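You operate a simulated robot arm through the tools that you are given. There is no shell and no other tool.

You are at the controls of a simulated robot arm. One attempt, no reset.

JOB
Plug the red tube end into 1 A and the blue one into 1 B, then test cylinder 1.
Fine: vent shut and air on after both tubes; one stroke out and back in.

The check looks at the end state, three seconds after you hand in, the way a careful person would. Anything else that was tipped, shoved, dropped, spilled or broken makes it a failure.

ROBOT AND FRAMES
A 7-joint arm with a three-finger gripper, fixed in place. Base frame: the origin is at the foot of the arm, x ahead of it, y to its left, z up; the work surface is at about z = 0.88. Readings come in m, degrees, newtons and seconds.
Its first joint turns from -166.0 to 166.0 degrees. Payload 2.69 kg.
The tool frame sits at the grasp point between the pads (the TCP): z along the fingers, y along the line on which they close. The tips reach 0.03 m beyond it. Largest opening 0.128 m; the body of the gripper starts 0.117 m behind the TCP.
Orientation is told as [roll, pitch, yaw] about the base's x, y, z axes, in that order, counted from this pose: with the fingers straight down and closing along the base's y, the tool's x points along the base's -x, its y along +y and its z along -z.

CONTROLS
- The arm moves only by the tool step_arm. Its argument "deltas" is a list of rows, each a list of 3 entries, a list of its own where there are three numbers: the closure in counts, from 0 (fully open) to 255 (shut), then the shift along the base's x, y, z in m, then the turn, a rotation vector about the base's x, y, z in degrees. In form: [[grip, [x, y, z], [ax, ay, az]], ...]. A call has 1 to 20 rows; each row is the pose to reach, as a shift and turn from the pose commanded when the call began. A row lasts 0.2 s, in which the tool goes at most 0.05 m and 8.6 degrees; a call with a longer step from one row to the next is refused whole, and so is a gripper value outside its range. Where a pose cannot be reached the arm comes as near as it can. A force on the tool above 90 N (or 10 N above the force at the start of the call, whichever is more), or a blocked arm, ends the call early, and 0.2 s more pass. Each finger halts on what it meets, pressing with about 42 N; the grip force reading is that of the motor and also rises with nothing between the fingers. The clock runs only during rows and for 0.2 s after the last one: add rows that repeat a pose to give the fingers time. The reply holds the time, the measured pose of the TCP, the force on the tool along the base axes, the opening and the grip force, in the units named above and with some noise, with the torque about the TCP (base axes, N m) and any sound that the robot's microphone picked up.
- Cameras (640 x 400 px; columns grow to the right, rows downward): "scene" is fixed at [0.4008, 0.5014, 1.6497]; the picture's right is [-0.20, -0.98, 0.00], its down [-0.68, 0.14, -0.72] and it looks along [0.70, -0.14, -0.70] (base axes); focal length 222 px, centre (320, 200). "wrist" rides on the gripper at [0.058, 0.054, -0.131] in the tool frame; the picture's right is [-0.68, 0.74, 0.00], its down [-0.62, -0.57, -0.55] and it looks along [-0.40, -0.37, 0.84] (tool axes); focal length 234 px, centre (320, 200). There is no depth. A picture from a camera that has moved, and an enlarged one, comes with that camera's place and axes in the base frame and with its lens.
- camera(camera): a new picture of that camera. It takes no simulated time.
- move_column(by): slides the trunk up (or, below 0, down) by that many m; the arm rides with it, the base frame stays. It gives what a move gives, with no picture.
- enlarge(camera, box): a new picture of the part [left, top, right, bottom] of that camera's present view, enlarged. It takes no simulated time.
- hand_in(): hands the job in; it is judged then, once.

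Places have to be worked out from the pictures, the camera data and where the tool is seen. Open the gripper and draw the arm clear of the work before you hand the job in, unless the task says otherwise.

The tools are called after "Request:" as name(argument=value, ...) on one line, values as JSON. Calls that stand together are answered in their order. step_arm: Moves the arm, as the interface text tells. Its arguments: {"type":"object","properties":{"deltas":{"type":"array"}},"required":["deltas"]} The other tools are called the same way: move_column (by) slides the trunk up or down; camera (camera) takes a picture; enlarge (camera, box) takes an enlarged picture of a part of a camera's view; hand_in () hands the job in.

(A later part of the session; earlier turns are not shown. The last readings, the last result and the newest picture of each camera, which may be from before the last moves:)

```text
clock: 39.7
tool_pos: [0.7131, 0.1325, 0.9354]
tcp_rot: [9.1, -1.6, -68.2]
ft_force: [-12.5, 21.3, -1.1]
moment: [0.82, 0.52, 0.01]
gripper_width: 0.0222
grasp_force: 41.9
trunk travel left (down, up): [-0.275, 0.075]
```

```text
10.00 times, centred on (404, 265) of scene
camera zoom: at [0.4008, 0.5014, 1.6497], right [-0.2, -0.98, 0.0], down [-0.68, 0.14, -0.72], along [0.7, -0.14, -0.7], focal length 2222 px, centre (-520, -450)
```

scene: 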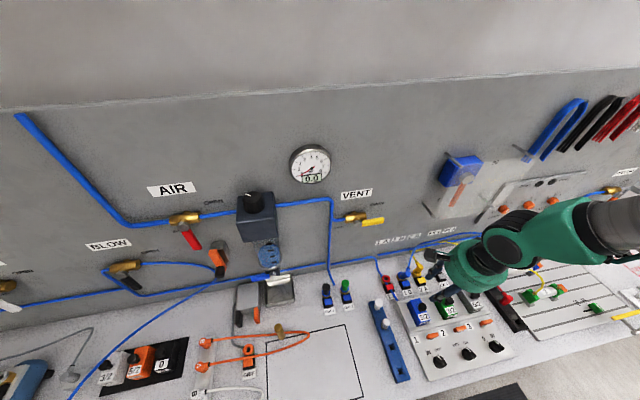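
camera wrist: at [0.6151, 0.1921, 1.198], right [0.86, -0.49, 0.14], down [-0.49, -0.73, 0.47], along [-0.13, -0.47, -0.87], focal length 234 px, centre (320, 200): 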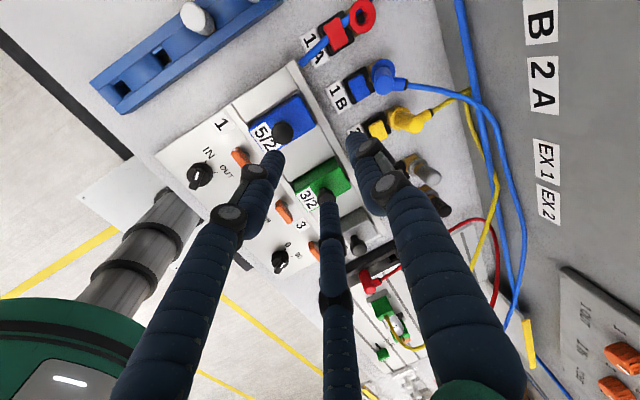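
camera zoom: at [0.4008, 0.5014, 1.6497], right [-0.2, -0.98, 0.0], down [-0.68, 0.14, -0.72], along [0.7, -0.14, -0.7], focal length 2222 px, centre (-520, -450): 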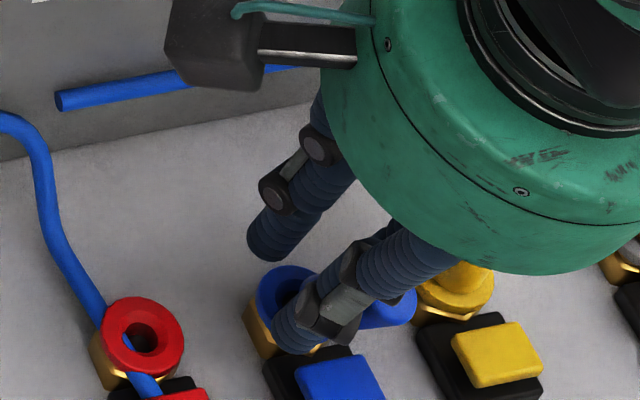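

The outlet appears to have swung round toward -y and is blocking one finger, which explains the 22 mm width and the side load. I'll open moderately, rise along the tool axis, and see where the plug actually sits.

Request:
step_arm(deltas=[[215, [0, 0, 0], [0, 0, 0]], [195, [-0.002, 0.001, 0], [0, 0, 0]], [175, [-0.003, 0.002, 0], [0, 0, 0]], [162, [-0.004, 0.002, 0.0], [0, 0, 0]], [162, [-0.006, 0.002, 0.012], [0, 0, 0]], [162, [-0.008, 0.002, 0.025], [0, 0, 0]], [162, [-0.01, 0.002, 0.042], [0, 0, 0]], [162, [-0.01, 0.002, 0.042], [0, 0, 0]]])

Request:
enlarge(camera="wrist", box=[240, 100, 400, 200])

Request:
enlarge(camera="scene", box=[380, 240, 444, 290])

```text
clock: 41.5
tool_pos: [0.7043, 0.1334, 0.978]
tcp_rot: [9.2, -1.6, -68.1]
ft_force: [0.1, -0.3, -0.2]
moment: [0.03, -0.02, -0.02]
gripper_width: 0.0468
grasp_force: 0.2
trunk travel left (down, up): [-0.275, 0.075]
```

```text
4.00 times, centred on (320, 150) of wrist
camera zoom: at [0.7117, 0.2025, 1.1141], right [0.93, -0.35, 0.13], down [-0.37, -0.8, 0.47], along [-0.06, -0.48, -0.87], focal length 937 px, centre (320, 400)
```

zoom: 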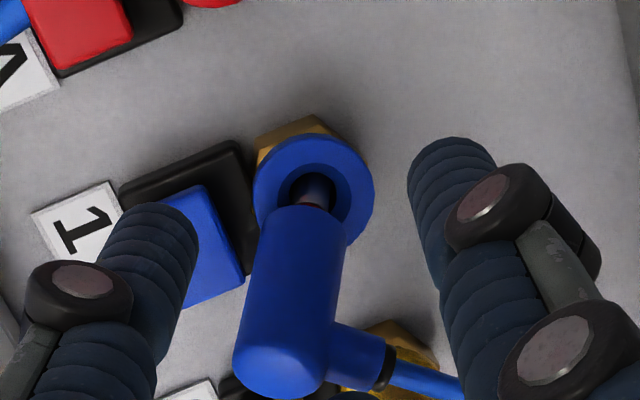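

```text
8.00 times, centred on (412, 265) of scene
camera zoom: at [0.4008, 0.5014, 1.6497], right [-0.2, -0.98, 0.0], down [-0.68, 0.14, -0.72], along [0.7, -0.14, -0.7], focal length 1778 px, centre (-416, -320)
```

zoom: 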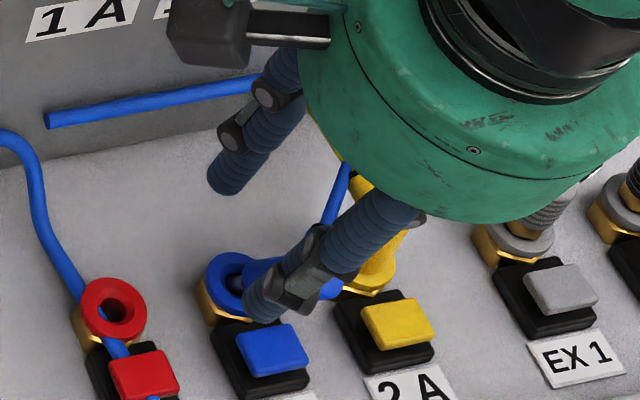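

The plug leans about 24° toward 217° with its outlet near -50°. Rather than fight it, I'll tilt the hand to match the plug's own axis at yaw ≈-78°, where there is plenty of room, so the next grip is aligned.

Request:
step_arm(deltas=[[162, [-0.012, -0.008, 0.012], [0, 0, 0]], [162, [-0.018, -0.016, 0.024], [5.5, -3, -2.4]], [162, [-0.021, -0.022, 0.024], [11, -6, -4.9]], [162, [-0.0225, -0.024, 0.022], [16.4, -9.1, -7.3]], [162, [-0.0225, -0.024, 0.0067], [16.4, -9.1, -7.3]], [162, [-0.0225, -0.024, 0.0067], [16.4, -9.1, -7.3]]])

Request:
enlarge(camera="wrist", box=[240, 100, 400, 200])

Request:
enlarge(camera="scene", box=[380, 240, 444, 290])

```text
clock: 42.9
tool_pos: [0.6825, 0.1101, 0.9846]
tcp_rot: [23.1, 11.1, -74.4]
ft_force: [0.4, 0.8, -0.3]
moment: [0.0, 0.02, 0.03]
gripper_width: 0.0468
grasp_force: 0.1
trunk travel left (down, up): [-0.275, 0.075]
```

```text
4.00 times, centred on (320, 150) of wrist
camera zoom: at [0.6734, 0.1377, 1.1337], right [0.85, -0.51, 0.15], down [-0.53, -0.83, 0.16], along [0.04, -0.22, -0.98], focal length 937 px, centre (320, 400)
```

zoom: 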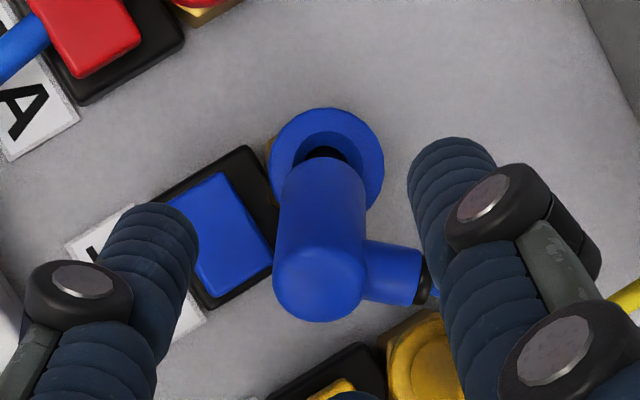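

```text
8.00 times, centred on (412, 265) of scene
camera zoom: at [0.4008, 0.5014, 1.6497], right [-0.2, -0.98, 0.0], down [-0.68, 0.14, -0.72], along [0.7, -0.14, -0.7], focal length 1778 px, centre (-416, -320)
```

zoom: 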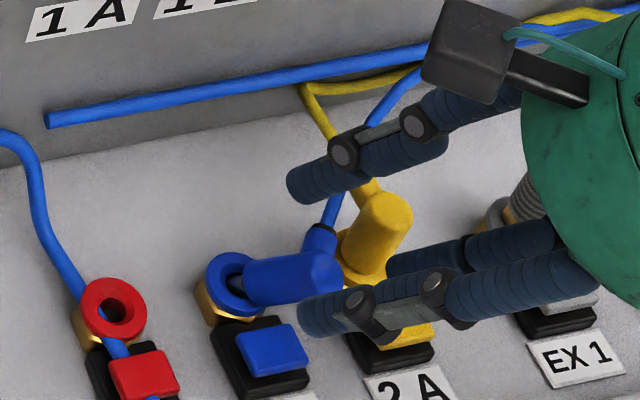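

The hand axis now matches the plug, and the outlet falls neatly between two fingers. I'll shift about 3 mm, slide down along the plug axis, and grip.

Request:
step_arm(deltas=[[162, [-0.0016, -0.0025, 0], [0, 0, 0]], [162, [0.0034, 0.0016, -0.0135], [0, 0, 0]], [162, [0.0083, 0.0058, -0.027], [0, 0, 0]], [162, [0.0133, 0.0099, -0.0406], [0, 0, 0]], [162, [0.0133, 0.0099, -0.0406], [0, 0, 0]]])

Request:
enlarge(camera="wrist", box=[240, 100, 400, 200])

Request:
enlarge(camera="scene", box=[380, 240, 444, 290])

```text
clock: 44.1
tool_pos: [0.6955, 0.1196, 0.9446]
tcp_rot: [23.0, 11.2, -74.4]
ft_force: [0.7, -0.5, -0.1]
moment: [0.03, 0.0, -0.01]
gripper_width: 0.0467
grasp_force: 0.0
trunk travel left (down, up): [-0.275, 0.075]
```

```text
4.00 times, centred on (320, 150) of wrist
camera zoom: at [0.6865, 0.1476, 1.0937], right [0.85, -0.51, 0.15], down [-0.53, -0.83, 0.16], along [0.04, -0.22, -0.98], focal length 937 px, centre (320, 400)
```

zoom: 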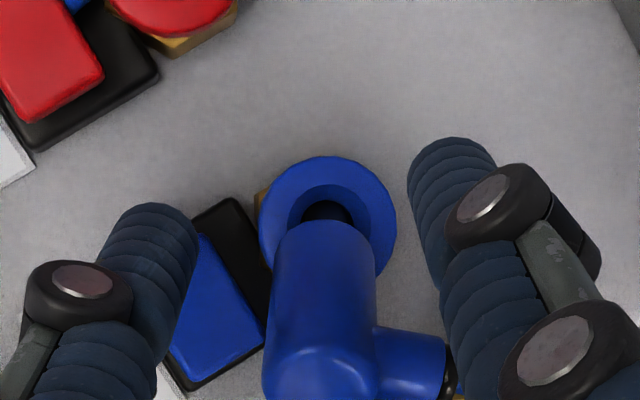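

```text
8.00 times, centred on (412, 265) of scene
camera zoom: at [0.4008, 0.5014, 1.6497], right [-0.2, -0.98, 0.0], down [-0.68, 0.14, -0.72], along [0.7, -0.14, -0.7], focal length 1778 px, centre (-416, -320)
```

zoom: 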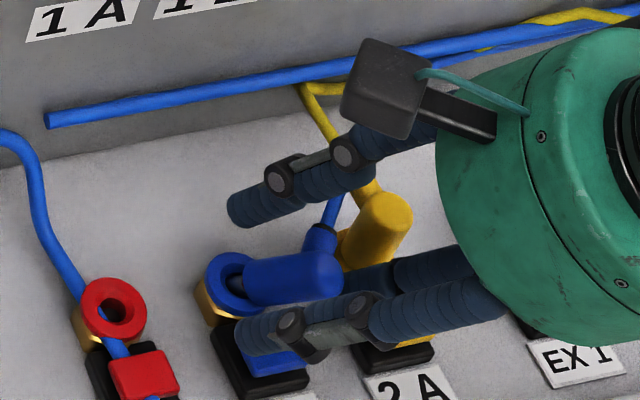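

The cap is centred and at the right depth in the fingers. Closing.

Request:
step_arm(deltas=[[185, [0, 0, 0], [0, 0, 0]], [205, [0, 0, 0], [0, 0, 0]], [220, [0, 0, 0], [0, 0, 0]], [255, [0, 0, 0], [0, 0, 0]], [255, [0, 0, 0], [0, 0, 0]]])

Request:
enlarge(camera="wrist", box=[240, 100, 400, 200])

```text
clock: 45.3
tool_pos: [0.6964, 0.1191, 0.9443]
tcp_rot: [23.0, 11.0, -74.3]
ft_force: [1.1, -1.1, 0.6]
moment: [0.05, -0.03, -0.01]
gripper_width: 0.0182
grasp_force: 41.8
trunk travel left (down, up): [-0.275, 0.075]
```

```text
4.00 times, centred on (320, 150) of wrist
camera zoom: at [0.6865, 0.1474, 1.0942], right [0.85, -0.51, 0.15], down [-0.53, -0.83, 0.16], along [0.04, -0.22, -0.98], focal length 937 px, centre (320, 400)
```

zoom: 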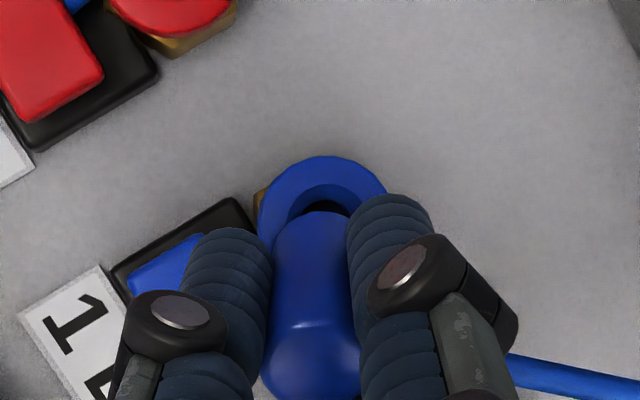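

An aligned grip at 18.2 mm. I'll draw the plug out along its axis and rotate the hand back to a 9° lean toward -x. Then I'll return to the hover over 1B that worked before.

Request:
step_arm(deltas=[[255, [-0.005, -0.004, 0.0136], [0, 0, 0]], [255, [-0.0099, -0.0083, 0.0271], [0, 0, 0]], [255, [-0.008, 0, 0.027], [-5.3, 3.6, -0.83]], [255, [-0.006, 0.008, 0.023], [-10.6, 7.2, -1.67]], [255, [-0.002, 0.0149, 0.018], [-15.9, 10.8, -2.5]], [255, [0.0094, 0.0149, 0.0124], [-15.9, 10.8, -2.5]], [255, [0.0094, 0.0149, 0.0124], [-15.9, 10.8, -2.5]]])

Request:
enlarge(camera="wrist", box=[240, 100, 400, 200])

Request:
enlarge(camera="scene", box=[380, 240, 444, 290])

```text
clock: 46.9
tool_pos: [0.7068, 0.1337, 0.9529]
tcp_rot: [8.4, -1.8, -78.1]
ft_force: [0.8, -0.1, -1.6]
moment: [0.01, 0.13, -0.03]
gripper_width: 0.018
grasp_force: 42.2
trunk travel left (down, up): [-0.275, 0.075]
```

```text
4.00 times, centred on (320, 150) of wrist
camera zoom: at [0.727, 0.2026, 1.0883], right [0.85, -0.51, 0.13], down [-0.5, -0.72, 0.48], along [-0.15, -0.47, -0.87], focal length 937 px, centre (320, 400)
```

zoom: 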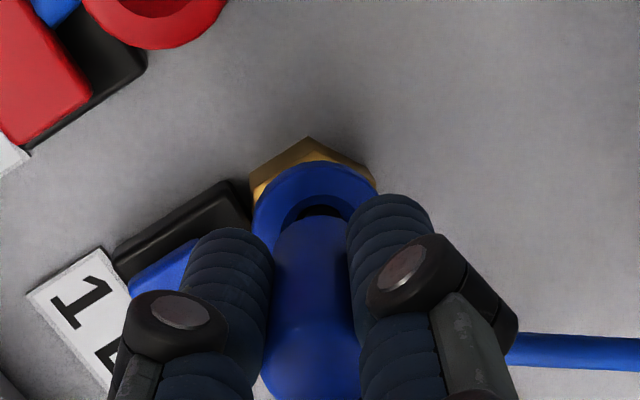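

```text
8.00 times, centred on (412, 265) of scene
camera zoom: at [0.4008, 0.5014, 1.6497], right [-0.2, -0.98, 0.0], down [-0.68, 0.14, -0.72], along [0.7, -0.14, -0.7], focal length 1778 px, centre (-416, -320)
```

zoom: 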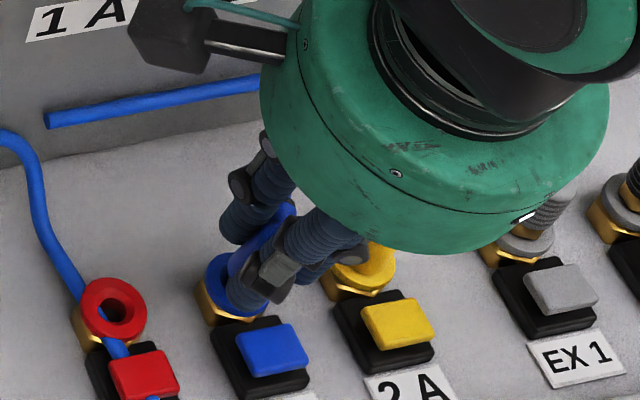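

Well aligned again, with the spigot at the funnel mouth. I'll lower it in small steps and watch the forces.

Request:
step_arm(deltas=[[255, [0.0005, 0.0005, -0.003], [0, 0, 0]], [255, [0.0008, 0.0005, -0.006], [0, 0, 0]], [255, [0.001, 0.0005, -0.009], [0, 0, 0]], [255, [0.001, 0.0005, -0.009], [0, 0, 0]]])

Request:
enlarge(camera="wrist", box=[240, 100, 400, 200])

```text
clock: 47.9
tool_pos: [0.706, 0.1357, 0.9496]
tcp_rot: [8.7, -2.0, -78.0]
ft_force: [-0.8, 0.2, 0.5]
moment: [0.0, 0.02, 0.0]
gripper_width: 0.0179
grasp_force: 41.8
trunk travel left (down, up): [-0.275, 0.075]
```

```text
4.00 times, centred on (320, 150) of wrist
camera zoom: at [0.7255, 0.203, 1.0832], right [0.85, -0.51, 0.13], down [-0.5, -0.72, 0.48], along [-0.15, -0.47, -0.87], focal length 937 px, centre (320, 400)
```

zoom: 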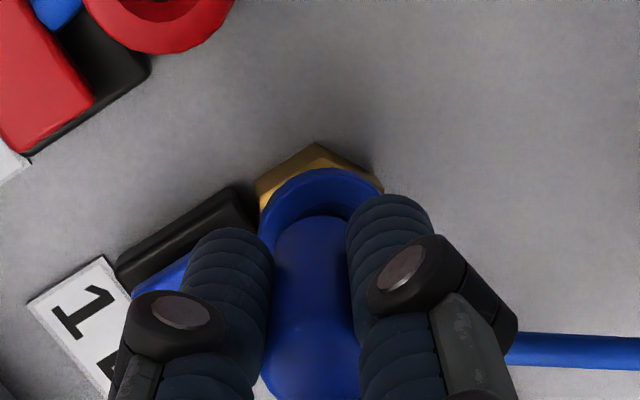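

No resistance yet, so I'll continue down another 6 mm in small steps.

Request:
step_arm(deltas=[[255, [0.0003, 0, -0.002], [0, 0, 0]], [255, [0.0005, 0, -0.004], [0, 0, 0]], [255, [0.0005, 0, -0.006], [0, 0, 0]], [255, [0.0005, 0, -0.006], [0, 0, 0]]])

Request:
enlarge(camera="wrist", box=[240, 100, 400, 200])

```text
clock: 48.9
tool_pos: [0.707, 0.1345, 0.9426]
tcp_rot: [8.8, -1.8, -78.0]
ft_force: [0.1, 0.6, 9.3]
moment: [0.01, -0.03, 0.0]
gripper_width: 0.018
grasp_force: 42.1
trunk travel left (down, up): [-0.275, 0.075]
```

```text
4.00 times, centred on (320, 150) of wrist
camera zoom: at [0.7264, 0.2029, 1.0779], right [0.85, -0.51, 0.13], down [-0.5, -0.72, 0.48], along [-0.14, -0.47, -0.87], focal length 937 px, centre (320, 400)
```

zoom: 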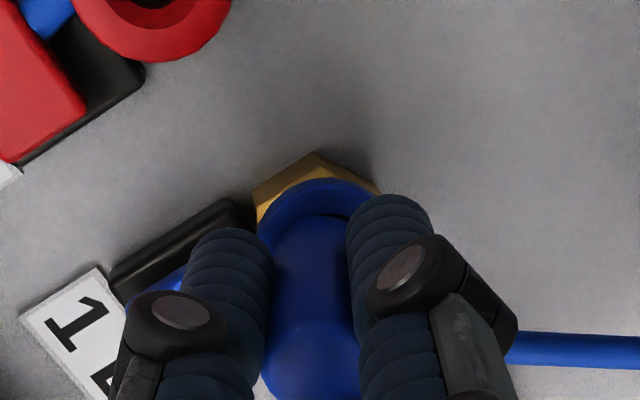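

Force is 9 N with about 4–5 mm left, matching the first insertion. Pressing on gently.

Request:
step_arm(deltas=[[255, [0, 0, -0.0015], [0, 0, 0]], [255, [0, 0, -0.003], [0, 0, 0]], [255, [0, 0, -0.0045], [0, 0, 0]], [255, [0, 0, -0.006], [0, 0, 0]], [255, [0, 0, -0.006], [0, 0, 0]]])

Request:
enlarge(camera="wrist", box=[240, 100, 400, 200])

```text
clock: 50.1
tool_pos: [0.7071, 0.1355, 0.9382]
tcp_rot: [9.1, -1.7, -78.0]
ft_force: [8.8, 3.9, 33.3]
moment: [0.16, -0.48, 0.03]
gripper_width: 0.0175
grasp_force: 41.6
trunk travel left (down, up): [-0.275, 0.075]
```

```text
4.00 times, centred on (320, 150) of wrist
camera zoom: at [0.727, 0.2029, 1.0734], right [0.85, -0.51, 0.14], down [-0.51, -0.72, 0.47], along [-0.14, -0.47, -0.87], focal length 937 px, centre (320, 400)
```

zoom: 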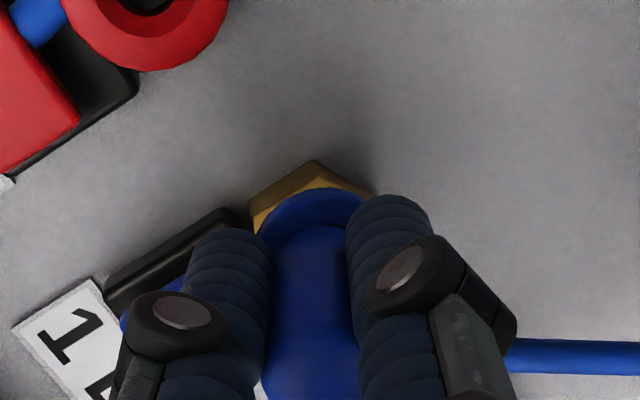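

At 33 N axial, the cap is at ring height, the same state as the first time. I'll press 1.5 mm more, then open the fingers without moving the hand and listen.

Request:
step_arm(deltas=[[255, [0, 0, -0.0015], [0, 0, 0]], [225, [0, 0, -0.0015], [0, 0, 0]], [205, [0, 0, -0.0015], [0, 0, 0]], [180, [0, 0, 0], [0, 0, 0]], [160, [0, 0, 0], [0, 0, 0]], [150, [0, 0, 0], [0, 0, 0]], [150, [0, 0, 0], [0, 0, 0]]])

Request:
enlarge(camera="wrist", box=[240, 100, 400, 200])

Request:
enlarge(camera="scene", box=[380, 240, 444, 290])

```text
clock: 51.7
tool_pos: [0.7064, 0.1358, 0.9352]
tcp_rot: [8.8, -1.8, -78.0]
ft_force: [-1.0, -1.1, 0.8]
moment: [-0.01, 0.0, 0.01]
gripper_width: 0.0528
grasp_force: 0.0
trunk travel left (down, up): [-0.275, 0.075]
heard: click
```

```text
4.00 times, centred on (320, 150) of wrist
camera zoom: at [0.7261, 0.2024, 1.0709], right [0.85, -0.51, 0.13], down [-0.5, -0.72, 0.48], along [-0.15, -0.47, -0.87], focal length 937 px, centre (320, 400)
```

zoom: 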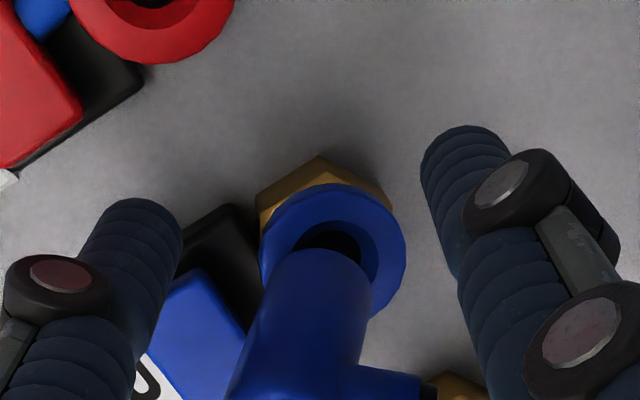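

```text
8.00 times, centred on (412, 265) of scene
camera zoom: at [0.4008, 0.5014, 1.6497], right [-0.2, -0.98, 0.0], down [-0.68, 0.14, -0.72], along [0.7, -0.14, -0.7], focal length 1778 px, centre (-416, -320)
```

zoom: 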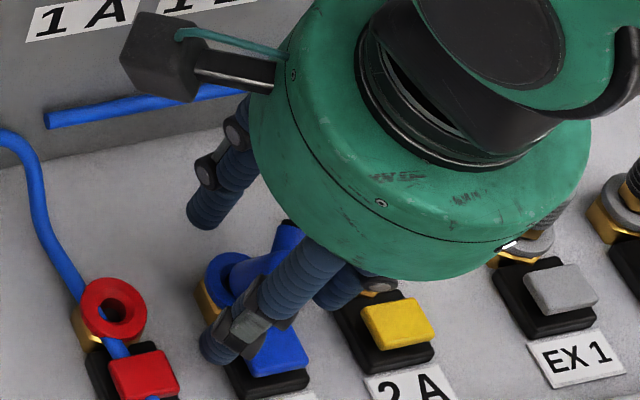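

A click was heard, but the plug leans again with the hole visible, so it sprang back out. That suggests the lean keeps it from seating flush. I'll take close-ups before choosing another method.

Request:
enlarge(camera="wrist", box=[280, 130, 370, 190])

Request:
enlarge(camera="scene", box=[396, 256, 428, 282])

```text
6.67 times, centred on (325, 160) of wrist
camera zoom: at [0.7261, 0.2024, 1.0709], right [0.85, -0.51, 0.13], down [-0.5, -0.72, 0.48], along [-0.15, -0.47, -0.87], focal length 1561 px, centre (287, 467)
```

zoom: 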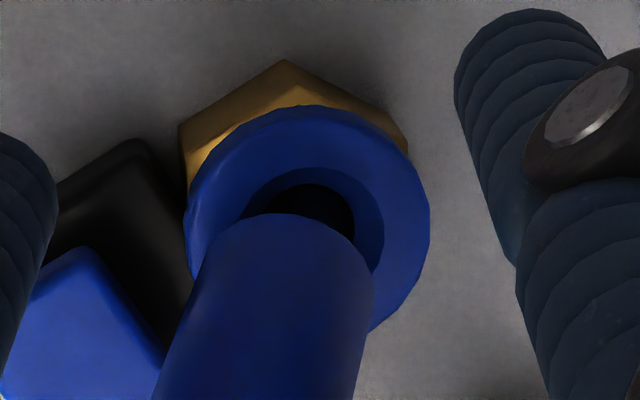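

```text
15.38 times, centred on (412, 269) of scene
camera zoom: at [0.4008, 0.5014, 1.6497], right [-0.2, -0.98, 0.0], down [-0.68, 0.14, -0.72], along [0.7, -0.14, -0.7], focal length 3419 px, centre (-1095, -862)
```

zoom: 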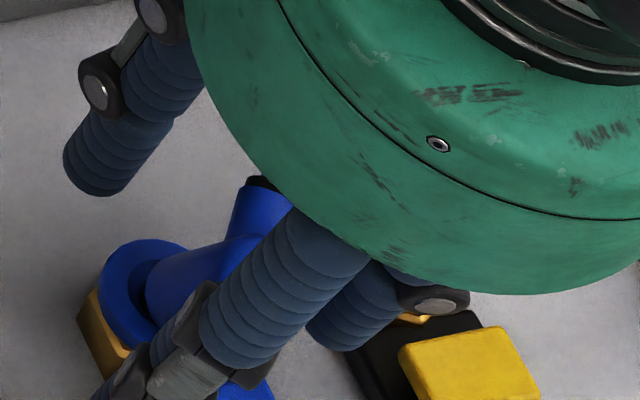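

My reading is that the latch clicked, then the still-closing cage forced it loose again. I'll back out along the plug's own axis, re-grip it aligned as before, reinsert, and this time open wide and fast so nothing touches the plug after the click.

Request:
step_arm(deltas=[[150, [-0.004, -0.006, 0], [0, 0, 0]], [150, [-0.01, -0.012, 0.015], [0, 0, 0]], [150, [-0.017, -0.019, 0.032], [0, 0, 0]], [155, [-0.022, -0.025, 0.05], [5.3, -3.6, 0.83]], [160, [-0.0239, -0.0257, 0.056], [10.6, -7.2, 1.67]], [162, [-0.0239, -0.0257, 0.054], [15.9, -10.8, 2.5]], [162, [-0.0239, -0.0257, 0.0494], [15.9, -10.8, 2.5]], [162, [-0.0239, -0.0257, 0.0494], [15.9, -10.8, 2.5]]])

Request:
enlarge(camera="wrist", box=[240, 100, 400, 200])

Request:
enlarge(camera="scene", box=[380, 240, 444, 290])

```text
clock: 53.5
tool_pos: [0.6828, 0.1097, 0.9861]
tcp_rot: [23.1, 11.1, -74.4]
ft_force: [0.1, -1.2, -0.7]
moment: [-0.01, 0.09, 0.03]
gripper_width: 0.0465
grasp_force: 0.0
trunk travel left (down, up): [-0.275, 0.075]
```

```text
4.00 times, centred on (320, 150) of wrist
camera zoom: at [0.674, 0.1374, 1.1344], right [0.85, -0.51, 0.15], down [-0.53, -0.83, 0.16], along [0.04, -0.22, -0.98], focal length 937 px, centre (320, 400)
```

zoom: 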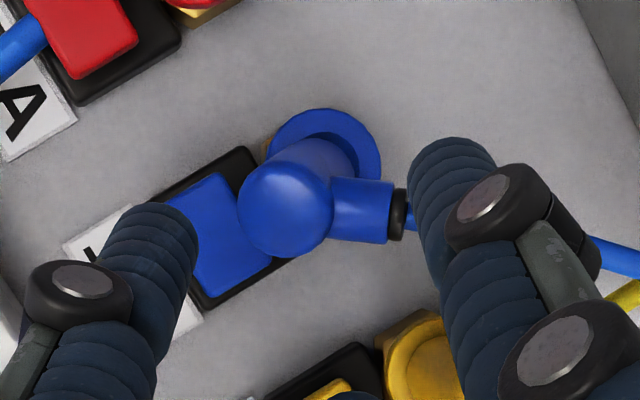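

```text
8.00 times, centred on (412, 265) of scene
camera zoom: at [0.4008, 0.5014, 1.6497], right [-0.2, -0.98, 0.0], down [-0.68, 0.14, -0.72], along [0.7, -0.14, -0.7], focal length 1778 px, centre (-416, -320)
```

zoom: 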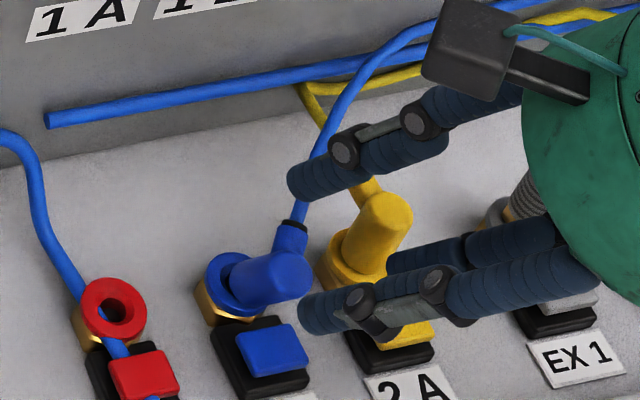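

The plug now leans about 26° toward 193°, with its outlet near -35°. I'll re-orient the hand onto this new axis at a hover and check alignment.

Request:
step_arm(deltas=[[162, [-0.003, 0.005, 0.01], [-4.7, -2.6, 2.3]], [162, [-0.006, 0.01, 0.01], [-9.4, -5.2, 4.6]], [162, [-0.0075, 0.015, 0.006], [-14, -7.8, 6.8]], [162, [-0.0075, 0.015, -0.0077], [-14, -7.8, 6.8]], [162, [-0.0075, 0.015, -0.0077], [-14, -7.8, 6.8]]])

Request:
enlarge(camera="wrist", box=[240, 100, 400, 200])

Request:
enlarge(camera="scene", box=[380, 240, 444, 290])

```text
clock: 54.7
tool_pos: [0.676, 0.1247, 0.9778]
tcp_rot: [25.7, -4.7, -67.3]
ft_force: [0.3, -0.1, 0.5]
moment: [0.01, -0.03, 0.02]
gripper_width: 0.0466
grasp_force: 0.2
trunk travel left (down, up): [-0.275, 0.075]
```

```text
4.00 times, centred on (320, 150) of wrist
camera zoom: at [0.6406, 0.1849, 1.1129], right [0.86, -0.34, 0.37], down [-0.46, -0.84, 0.3], along [0.21, -0.43, -0.88], focal length 937 px, centre (320, 400)
```

zoom: 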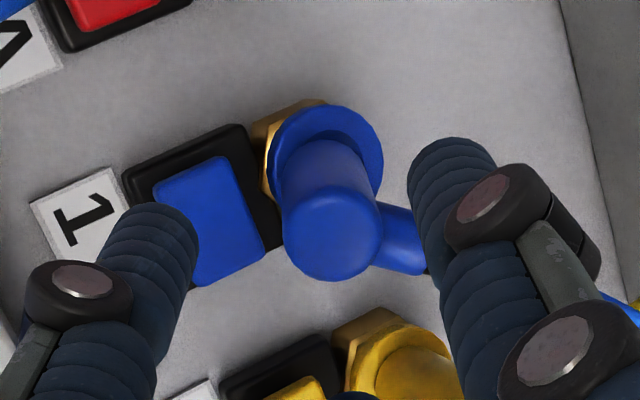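

```text
8.00 times, centred on (412, 265) of scene
camera zoom: at [0.4008, 0.5014, 1.6497], right [-0.2, -0.98, 0.0], down [-0.68, 0.14, -0.72], along [0.7, -0.14, -0.7], focal length 1778 px, centre (-416, -320)
```

zoom: 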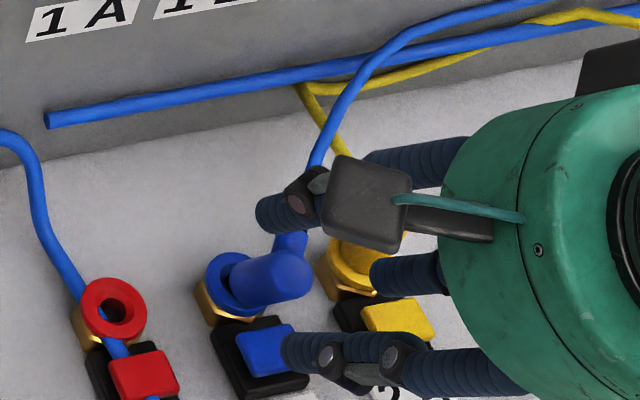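

Hand and plug axes agree within about 4°, with a 5 mm lateral offset to correct. I'll shift, slide down along the axis, and close.

Request:
step_arm(deltas=[[162, [0.0047, 0.0028, 0], [0, 0, 0]], [162, [0.011, 0.0043, -0.0135], [0, 0, 0]], [162, [0.0175, 0.0058, -0.027], [0, 0, 0]], [162, [0.024, 0.0073, -0.0407], [0, 0, 0]], [162, [0.024, 0.0073, -0.0407], [0, 0, 0]]])

Request:
enlarge(camera="wrist", box=[240, 100, 400, 200])

Request:
enlarge(camera="scene", box=[380, 240, 444, 290])

```text
clock: 55.9
tool_pos: [0.7002, 0.1328, 0.937]
tcp_rot: [25.8, -4.8, -67.3]
ft_force: [1.2, 7.9, 0.2]
moment: [0.29, -0.07, -0.1]
gripper_width: 0.0495
grasp_force: 2.3
trunk travel left (down, up): [-0.275, 0.075]
heard: click
```

```text
4.00 times, centred on (320, 150) of wrist
camera zoom: at [0.6648, 0.1932, 1.0722], right [0.86, -0.34, 0.37], down [-0.46, -0.84, 0.3], along [0.21, -0.43, -0.88], focal length 937 px, centre (320, 400)
```

zoom: 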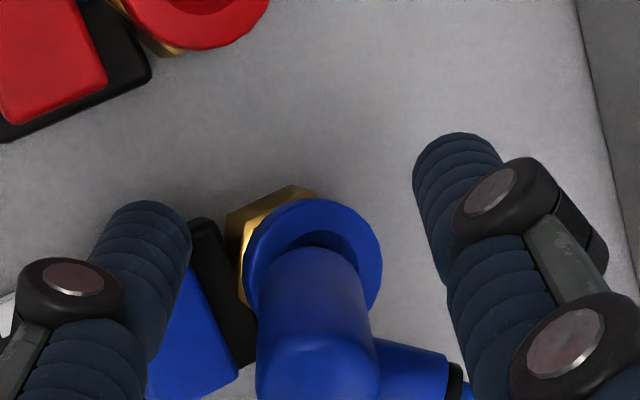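

```text
8.00 times, centred on (412, 265) of scene
camera zoom: at [0.4008, 0.5014, 1.6497], right [-0.2, -0.98, 0.0], down [-0.68, 0.14, -0.72], along [0.7, -0.14, -0.7], focal length 1778 px, centre (-416, -320)
```

zoom: 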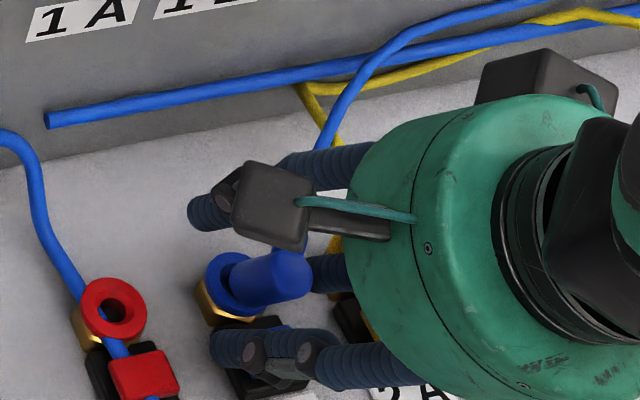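

That click came with finger contact on the blue release button, so the clicks were the button. The rear finger was resting on the button during both insertions, which stopped the latch. I'm also about 8 mm too low on the plug, so I'll rise 15 mm along the axis clear of the button, then grip.

Request:
step_arm(deltas=[[162, [-0.0032, -0.0008, 0.0068], [0, 0, 0]], [162, [-0.0064, -0.0015, 0.0135], [0, 0, 0]], [162, [-0.0064, -0.0015, 0.0135], [0, 0, 0]]])

Request:
enlarge(camera="wrist", box=[240, 100, 400, 200])

Request:
enlarge(camera="scene", box=[380, 240, 444, 290])

```text
clock: 56.7
tool_pos: [0.6914, 0.1304, 0.9502]
tcp_rot: [25.7, -4.7, -67.3]
ft_force: [-0.2, 0.4, 0.2]
moment: [0.01, 0.02, -0.01]
gripper_width: 0.0468
grasp_force: 0.0
trunk travel left (down, up): [-0.275, 0.075]
```

```text
4.00 times, centred on (320, 150) of wrist
camera zoom: at [0.6576, 0.1906, 1.0858], right [0.86, -0.34, 0.37], down [-0.46, -0.84, 0.3], along [0.21, -0.43, -0.88], focal length 937 px, centre (320, 400)
```

zoom: 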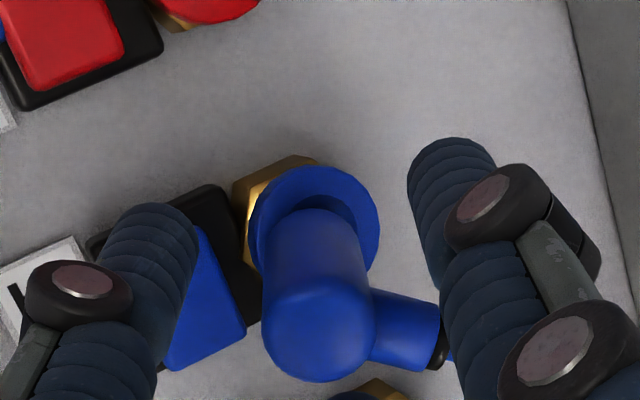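

```text
8.00 times, centred on (412, 265) of scene
camera zoom: at [0.4008, 0.5014, 1.6497], right [-0.2, -0.98, 0.0], down [-0.68, 0.14, -0.72], along [0.7, -0.14, -0.7], focal length 1778 px, centre (-416, -320)
```

zoom: 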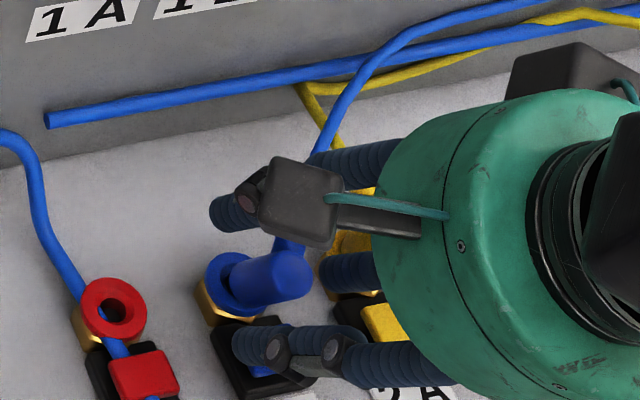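

Forces are clear, and the cap is centred with its bottom about 45 mm below the TCP. Closing now.

Request:
step_arm(deltas=[[190, [0, 0, 0], [0, 0, 0]], [210, [0, 0, 0], [0, 0, 0]], [255, [0, 0, 0], [0, 0, 0]], [255, [0, 0, 0], [0, 0, 0]], [255, [0, 0, 0], [0, 0, 0]]])

Request:
enlarge(camera="wrist", box=[240, 100, 400, 200])

```text
clock: 57.9
tool_pos: [0.6922, 0.1306, 0.9501]
tcp_rot: [25.7, -4.7, -67.3]
ft_force: [-1.4, 0.1, -0.3]
moment: [-0.05, 0.11, -0.01]
gripper_width: 0.0182
grasp_force: 42.3
trunk travel left (down, up): [-0.275, 0.075]
```

```text
4.00 times, centred on (320, 150) of wrist
camera zoom: at [0.6578, 0.1906, 1.0858], right [0.86, -0.34, 0.37], down [-0.46, -0.84, 0.3], along [0.21, -0.43, -0.88], focal length 937 px, centre (320, 400)
```

zoom: 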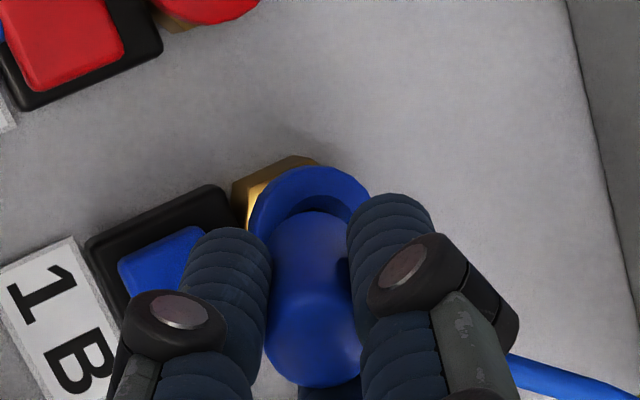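

Aligned grip again at 18.2 mm, now higher on the cap. I'll swing the hand up about the socket to an 11° lean while yawing to about -90°. That puts the fingers at 0°, 120° and 240°, with none over the release button.

Request:
step_arm(deltas=[[255, [-0.0009, -0.0002, 0.0018], [0, 0, 0]], [255, [0.0025, 0.0008, 0.0026], [0.5, 3.94, -6.0]], [255, [0.0055, 0.0016, 0.004], [1.0, 7.88, -12.05]], [255, [0.0085, 0.0025, 0.0053], [1.5, 11.8, -18.1]], [255, [0.0115, 0.0034, 0.0065], [2.0, 15.75, -24.1]], [255, [0.0115, 0.0034, 0.0065], [2.0, 15.75, -24.1]]])

Request:
enlarge(camera="wrist", box=[240, 100, 400, 200])

Request:
enlarge(camera="scene", box=[370, 180, 530, 310])

```text
clock: 59.2
tool_pos: [0.7246, 0.1249, 1.0195]
tcp_rot: [20.0, -6.2, -76.3]
ft_force: [-12.9, 3.8, -9.7]
moment: [-0.21, -1.89, -0.49]
gripper_width: 0.018
grasp_force: 41.7
out of reach, approached as far as the arm can: row 4, 5, 6
trunk travel left (down, up): [-0.275, 0.075]
stopped in row 6: the force on the tool passed its limit at 144 N (the readings are from after the stop); the commanded pose is now the measured one
```

```text
4.00 times, centred on (320, 150) of wrist
camera zoom: at [0.714, 0.1961, 1.1535], right [0.83, -0.46, 0.32], down [-0.56, -0.73, 0.39], along [0.06, -0.5, -0.86], focal length 937 px, centre (320, 400)
```

zoom: 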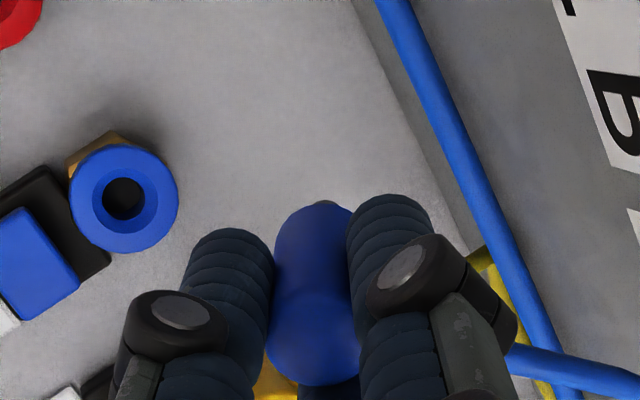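

```text
3.08 times, centred on (450, 245) of scene
camera zoom: at [0.4008, 0.5014, 1.6497], right [-0.2, -0.98, 0.0], down [-0.68, 0.14, -0.72], along [0.7, -0.14, -0.7], focal length 684 px, centre (-80, 62)
```

zoom: 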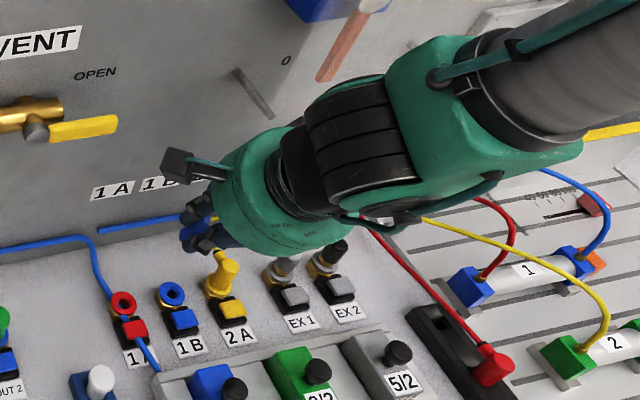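

Yaw -90° is beyond a joint limit, so the arm contorted and bumped something on the +x side. The plug is still gripped. I'll back straight away from the wall first and then look around.

Request:
step_arm(deltas=[[255, [-0.01, 0, 0], [0, 0, 0]], [255, [-0.03, 0, 0], [0, 0, 0]], [255, [-0.06, 0, 0.01], [0, 0, 0]], [255, [-0.09, 0, 0.03], [0, 0, 0]], [255, [-0.09, 0, 0.03], [0, 0, 0]]])

Request:
camera(camera="scene")

Request:
camera(camera="wrist")

Request:
enlarge(camera="scene", box=[370, 140, 610, 290])

```text
clock: 60.4
tool_pos: [0.6377, 0.125, 1.0523]
tcp_rot: [20.3, -6.1, -76.3]
ft_force: [-0.9, -0.5, -0.1]
moment: [0.01, -0.04, 0.0]
gripper_width: 0.0178
grasp_force: 42.1
trunk travel left (down, up): [-0.275, 0.075]
```

```text
taken
```

scene: 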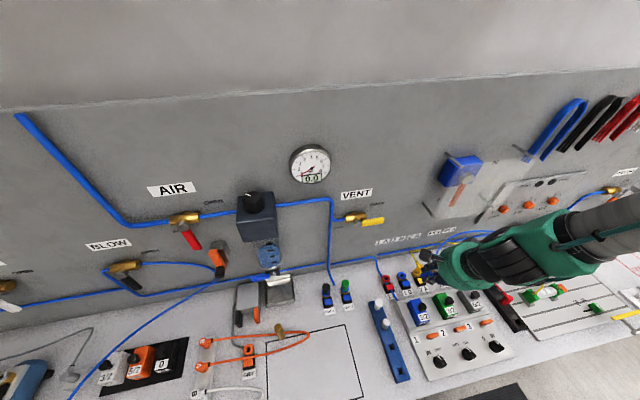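

```text
taken
camera wrist: at [0.6249, 0.1961, 1.1865], right [0.82, -0.46, 0.33], down [-0.56, -0.73, 0.38], along [0.06, -0.5, -0.86], focal length 234 px, centre (320, 200)
```

wrist: 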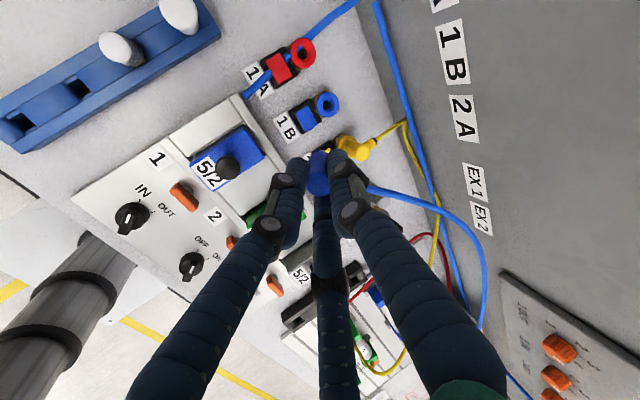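

```text
2.67 times, centred on (490, 215) of scene
camera zoom: at [0.4008, 0.5014, 1.6497], right [-0.2, -0.98, 0.0], down [-0.68, 0.14, -0.72], along [0.7, -0.14, -0.7], focal length 593 px, centre (-133, 160)
```

zoom: 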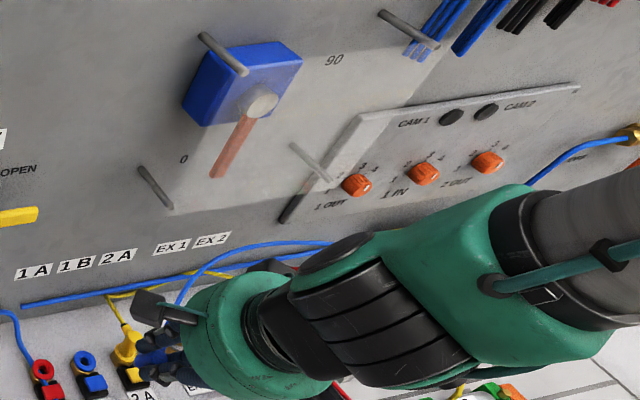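

The arm is free and nothing looks disturbed. I'll take blue back to its rack hole and re-grip it with a better finger orientation. First step: bring the hand vertical while moving away from the wall.

Request:
step_arm(deltas=[[255, [-0.02, 0, 0.02], [0.3, 7, 0]], [255, [-0.04, -0.02, 0.03], [0.6, 14, 0]], [255, [-0.06, -0.05, 0.04], [0.9, 21.1, 0]], [255, [-0.08, -0.09, 0.04], [0.9, 21.1, 0]], [255, [-0.1, -0.13, 0.04], [0.9, 21.1, 0]], [255, [-0.1, -0.13, 0.04], [0.9, 21.1, 0]]])

```text
clock: 61.8
tool_pos: [0.5231, 0.046, 1.0024]
tcp_rot: [4.2, -2.7, -75.2]
ft_force: [-1.3, -0.7, 0.2]
moment: [0.03, -0.1, 0.01]
gripper_width: 0.0181
grasp_force: 42.6
out of reach, approached as far as the arm can: row 1, 2, 3, 4, 5, 6
trunk travel left (down, up): [-0.275, 0.075]
```

The arm is sitting against a joint limit at this yaw. I'll rotate yaw back toward -30° at the same commanded position to free the wrist.

Request:
step_arm(deltas=[[255, [0, 0, 0], [0, 0, 8]], [255, [0, 0, 0], [0, 0, 16]], [255, [0, 0, 0], [0, 0, 24]], [255, [0, 0, 0], [0, 0, 32]], [255, [0, 0, 0], [0, 0, 40]], [255, [0, 0, 0], [0, 0, 46]], [255, [0, 0, 0], [0, 0, 46]], [255, [0, 0, 0], [0, 0, 46]]])

Request:
camera(camera="scene")

Request:
camera(camera="wrist")

```text
clock: 63.6
tool_pos: [0.5273, 0.048, 1.0045]
tcp_rot: [4.9, -1.8, -35.0]
ft_force: [-0.5, -2.3, -0.4]
moment: [0.24, -0.04, 0.2]
gripper_width: 0.0021
grasp_force: 31.4
out of reach, approached as far as the arm can: row 1, 2, 3, 4, 5
trunk travel left (down, up): [-0.275, 0.075]
```

```text
taken
```

scene: 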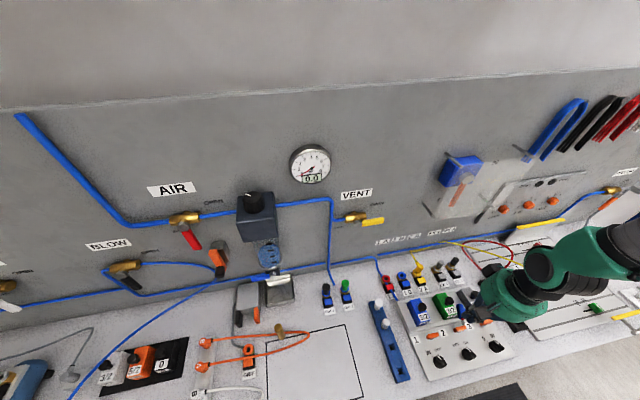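

```text
taken
camera wrist: at [0.5005, 0.1187, 1.136], right [0.97, 0.21, 0.08], down [0.14, -0.84, 0.52], along [0.18, -0.49, -0.85], focal length 234 px, centre (320, 200)
```

wrist: 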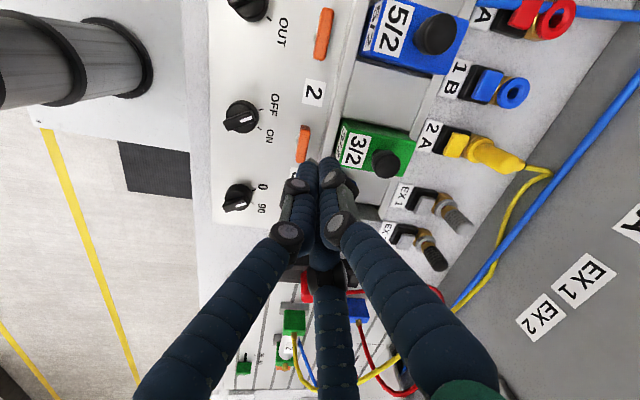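

The gripper reads 2 mm wide, so the blue plug has slipped out. I need to find where it went.

Request:
enlarge(camera="scene", box=[400, 230, 600, 355])

Request:
enlarge(camera="wrist", box=[220, 130, 440, 268])

Request:
enlarge(camera="wrist", box=[240, 240, 480, 400])

```text
3.20 times, centred on (500, 292) of scene
camera zoom: at [0.4008, 0.5014, 1.6497], right [-0.2, -0.98, 0.0], down [-0.68, 0.14, -0.72], along [0.7, -0.14, -0.7], focal length 711 px, centre (-256, -96)
```

zoom: 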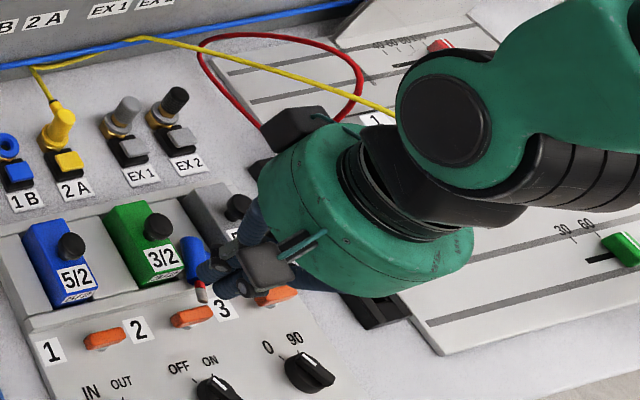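

```text
2.90 times, centred on (330, 199) of wrist
camera zoom: at [0.5005, 0.1187, 1.136], right [0.97, 0.21, 0.08], down [0.14, -0.84, 0.52], along [0.18, -0.49, -0.85], focal length 679 px, centre (291, 203)
```

zoom: 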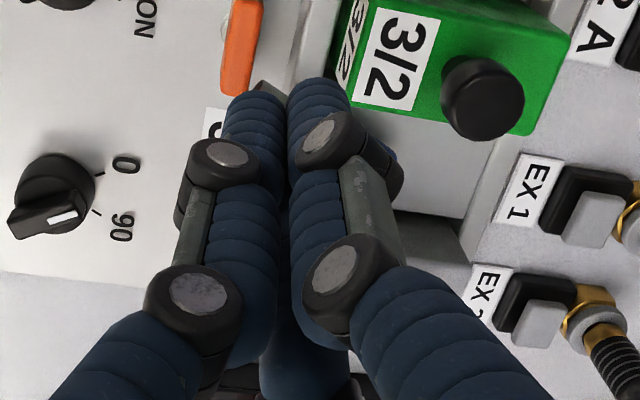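

```text
2.50 times, centred on (360, 320) of wrist
camera zoom: at [0.5005, 0.1187, 1.136], right [0.97, 0.21, 0.08], down [0.14, -0.84, 0.52], along [0.18, -0.49, -0.85], focal length 585 px, centre (220, -100)
```

zoom: 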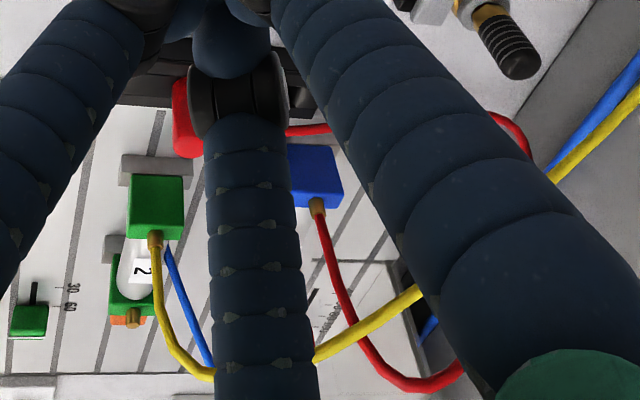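

The blue plug is lying on the valve manifold beside the green 3/2 valve, with its spigot toward orange lever 2. I'll raise the hand straight up to get a clear view.

Request:
step_arm(deltas=[[255, [0, 0, 0.02], [0, 0, 0]], [255, [-0.01, 0, 0.05], [0, 0, 0]], [255, [-0.02, 0, 0.09], [0, 0, 0]], [255, [-0.03, 0, 0.12], [-4.9, 1.8, 0]], [255, [-0.03, 0, 0.12], [-4.9, 1.8, 0]]])

Request:
enlarge(camera="scene", box=[400, 250, 520, 350])

Request:
camera(camera="wrist")

Request:
camera(camera="scene")

```text
clock: 64.8
tool_pos: [0.4951, 0.0455, 1.1227]
tcp_rot: [-1.3, -3.4, -29.0]
ft_force: [-0.5, -0.2, 0.2]
moment: [-0.04, 0.05, -0.05]
gripper_width: 0.002
grasp_force: 31.4
trunk travel left (down, up): [-0.275, 0.075]
```

```text
4.00 times, centred on (460, 300) of scene
camera zoom: at [0.4008, 0.5014, 1.6497], right [-0.2, -0.98, 0.0], down [-0.68, 0.14, -0.72], along [0.7, -0.14, -0.7], focal length 889 px, centre (-240, -200)
```

zoom: 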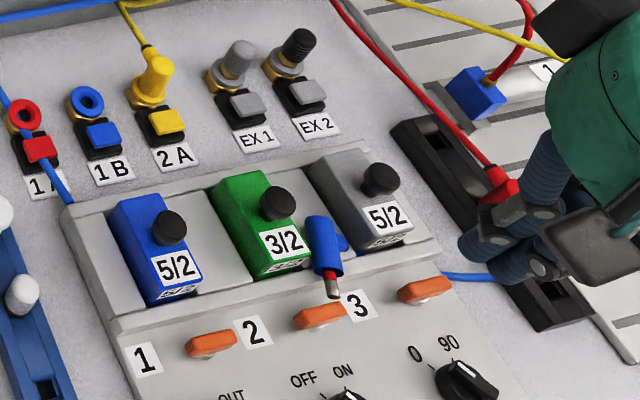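

```text
taken
camera wrist: at [0.4657, 0.1265, 1.2488], right [0.95, 0.32, 0.02], down [0.24, -0.77, 0.6], along [0.21, -0.56, -0.8], focal length 234 px, centre (320, 200)
```

wrist: 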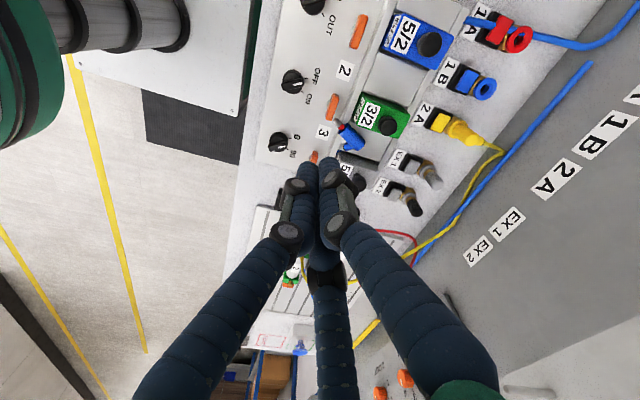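

```text
taken
```

scene: 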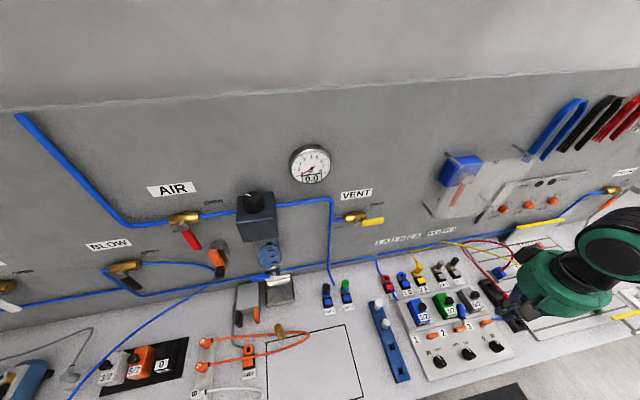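

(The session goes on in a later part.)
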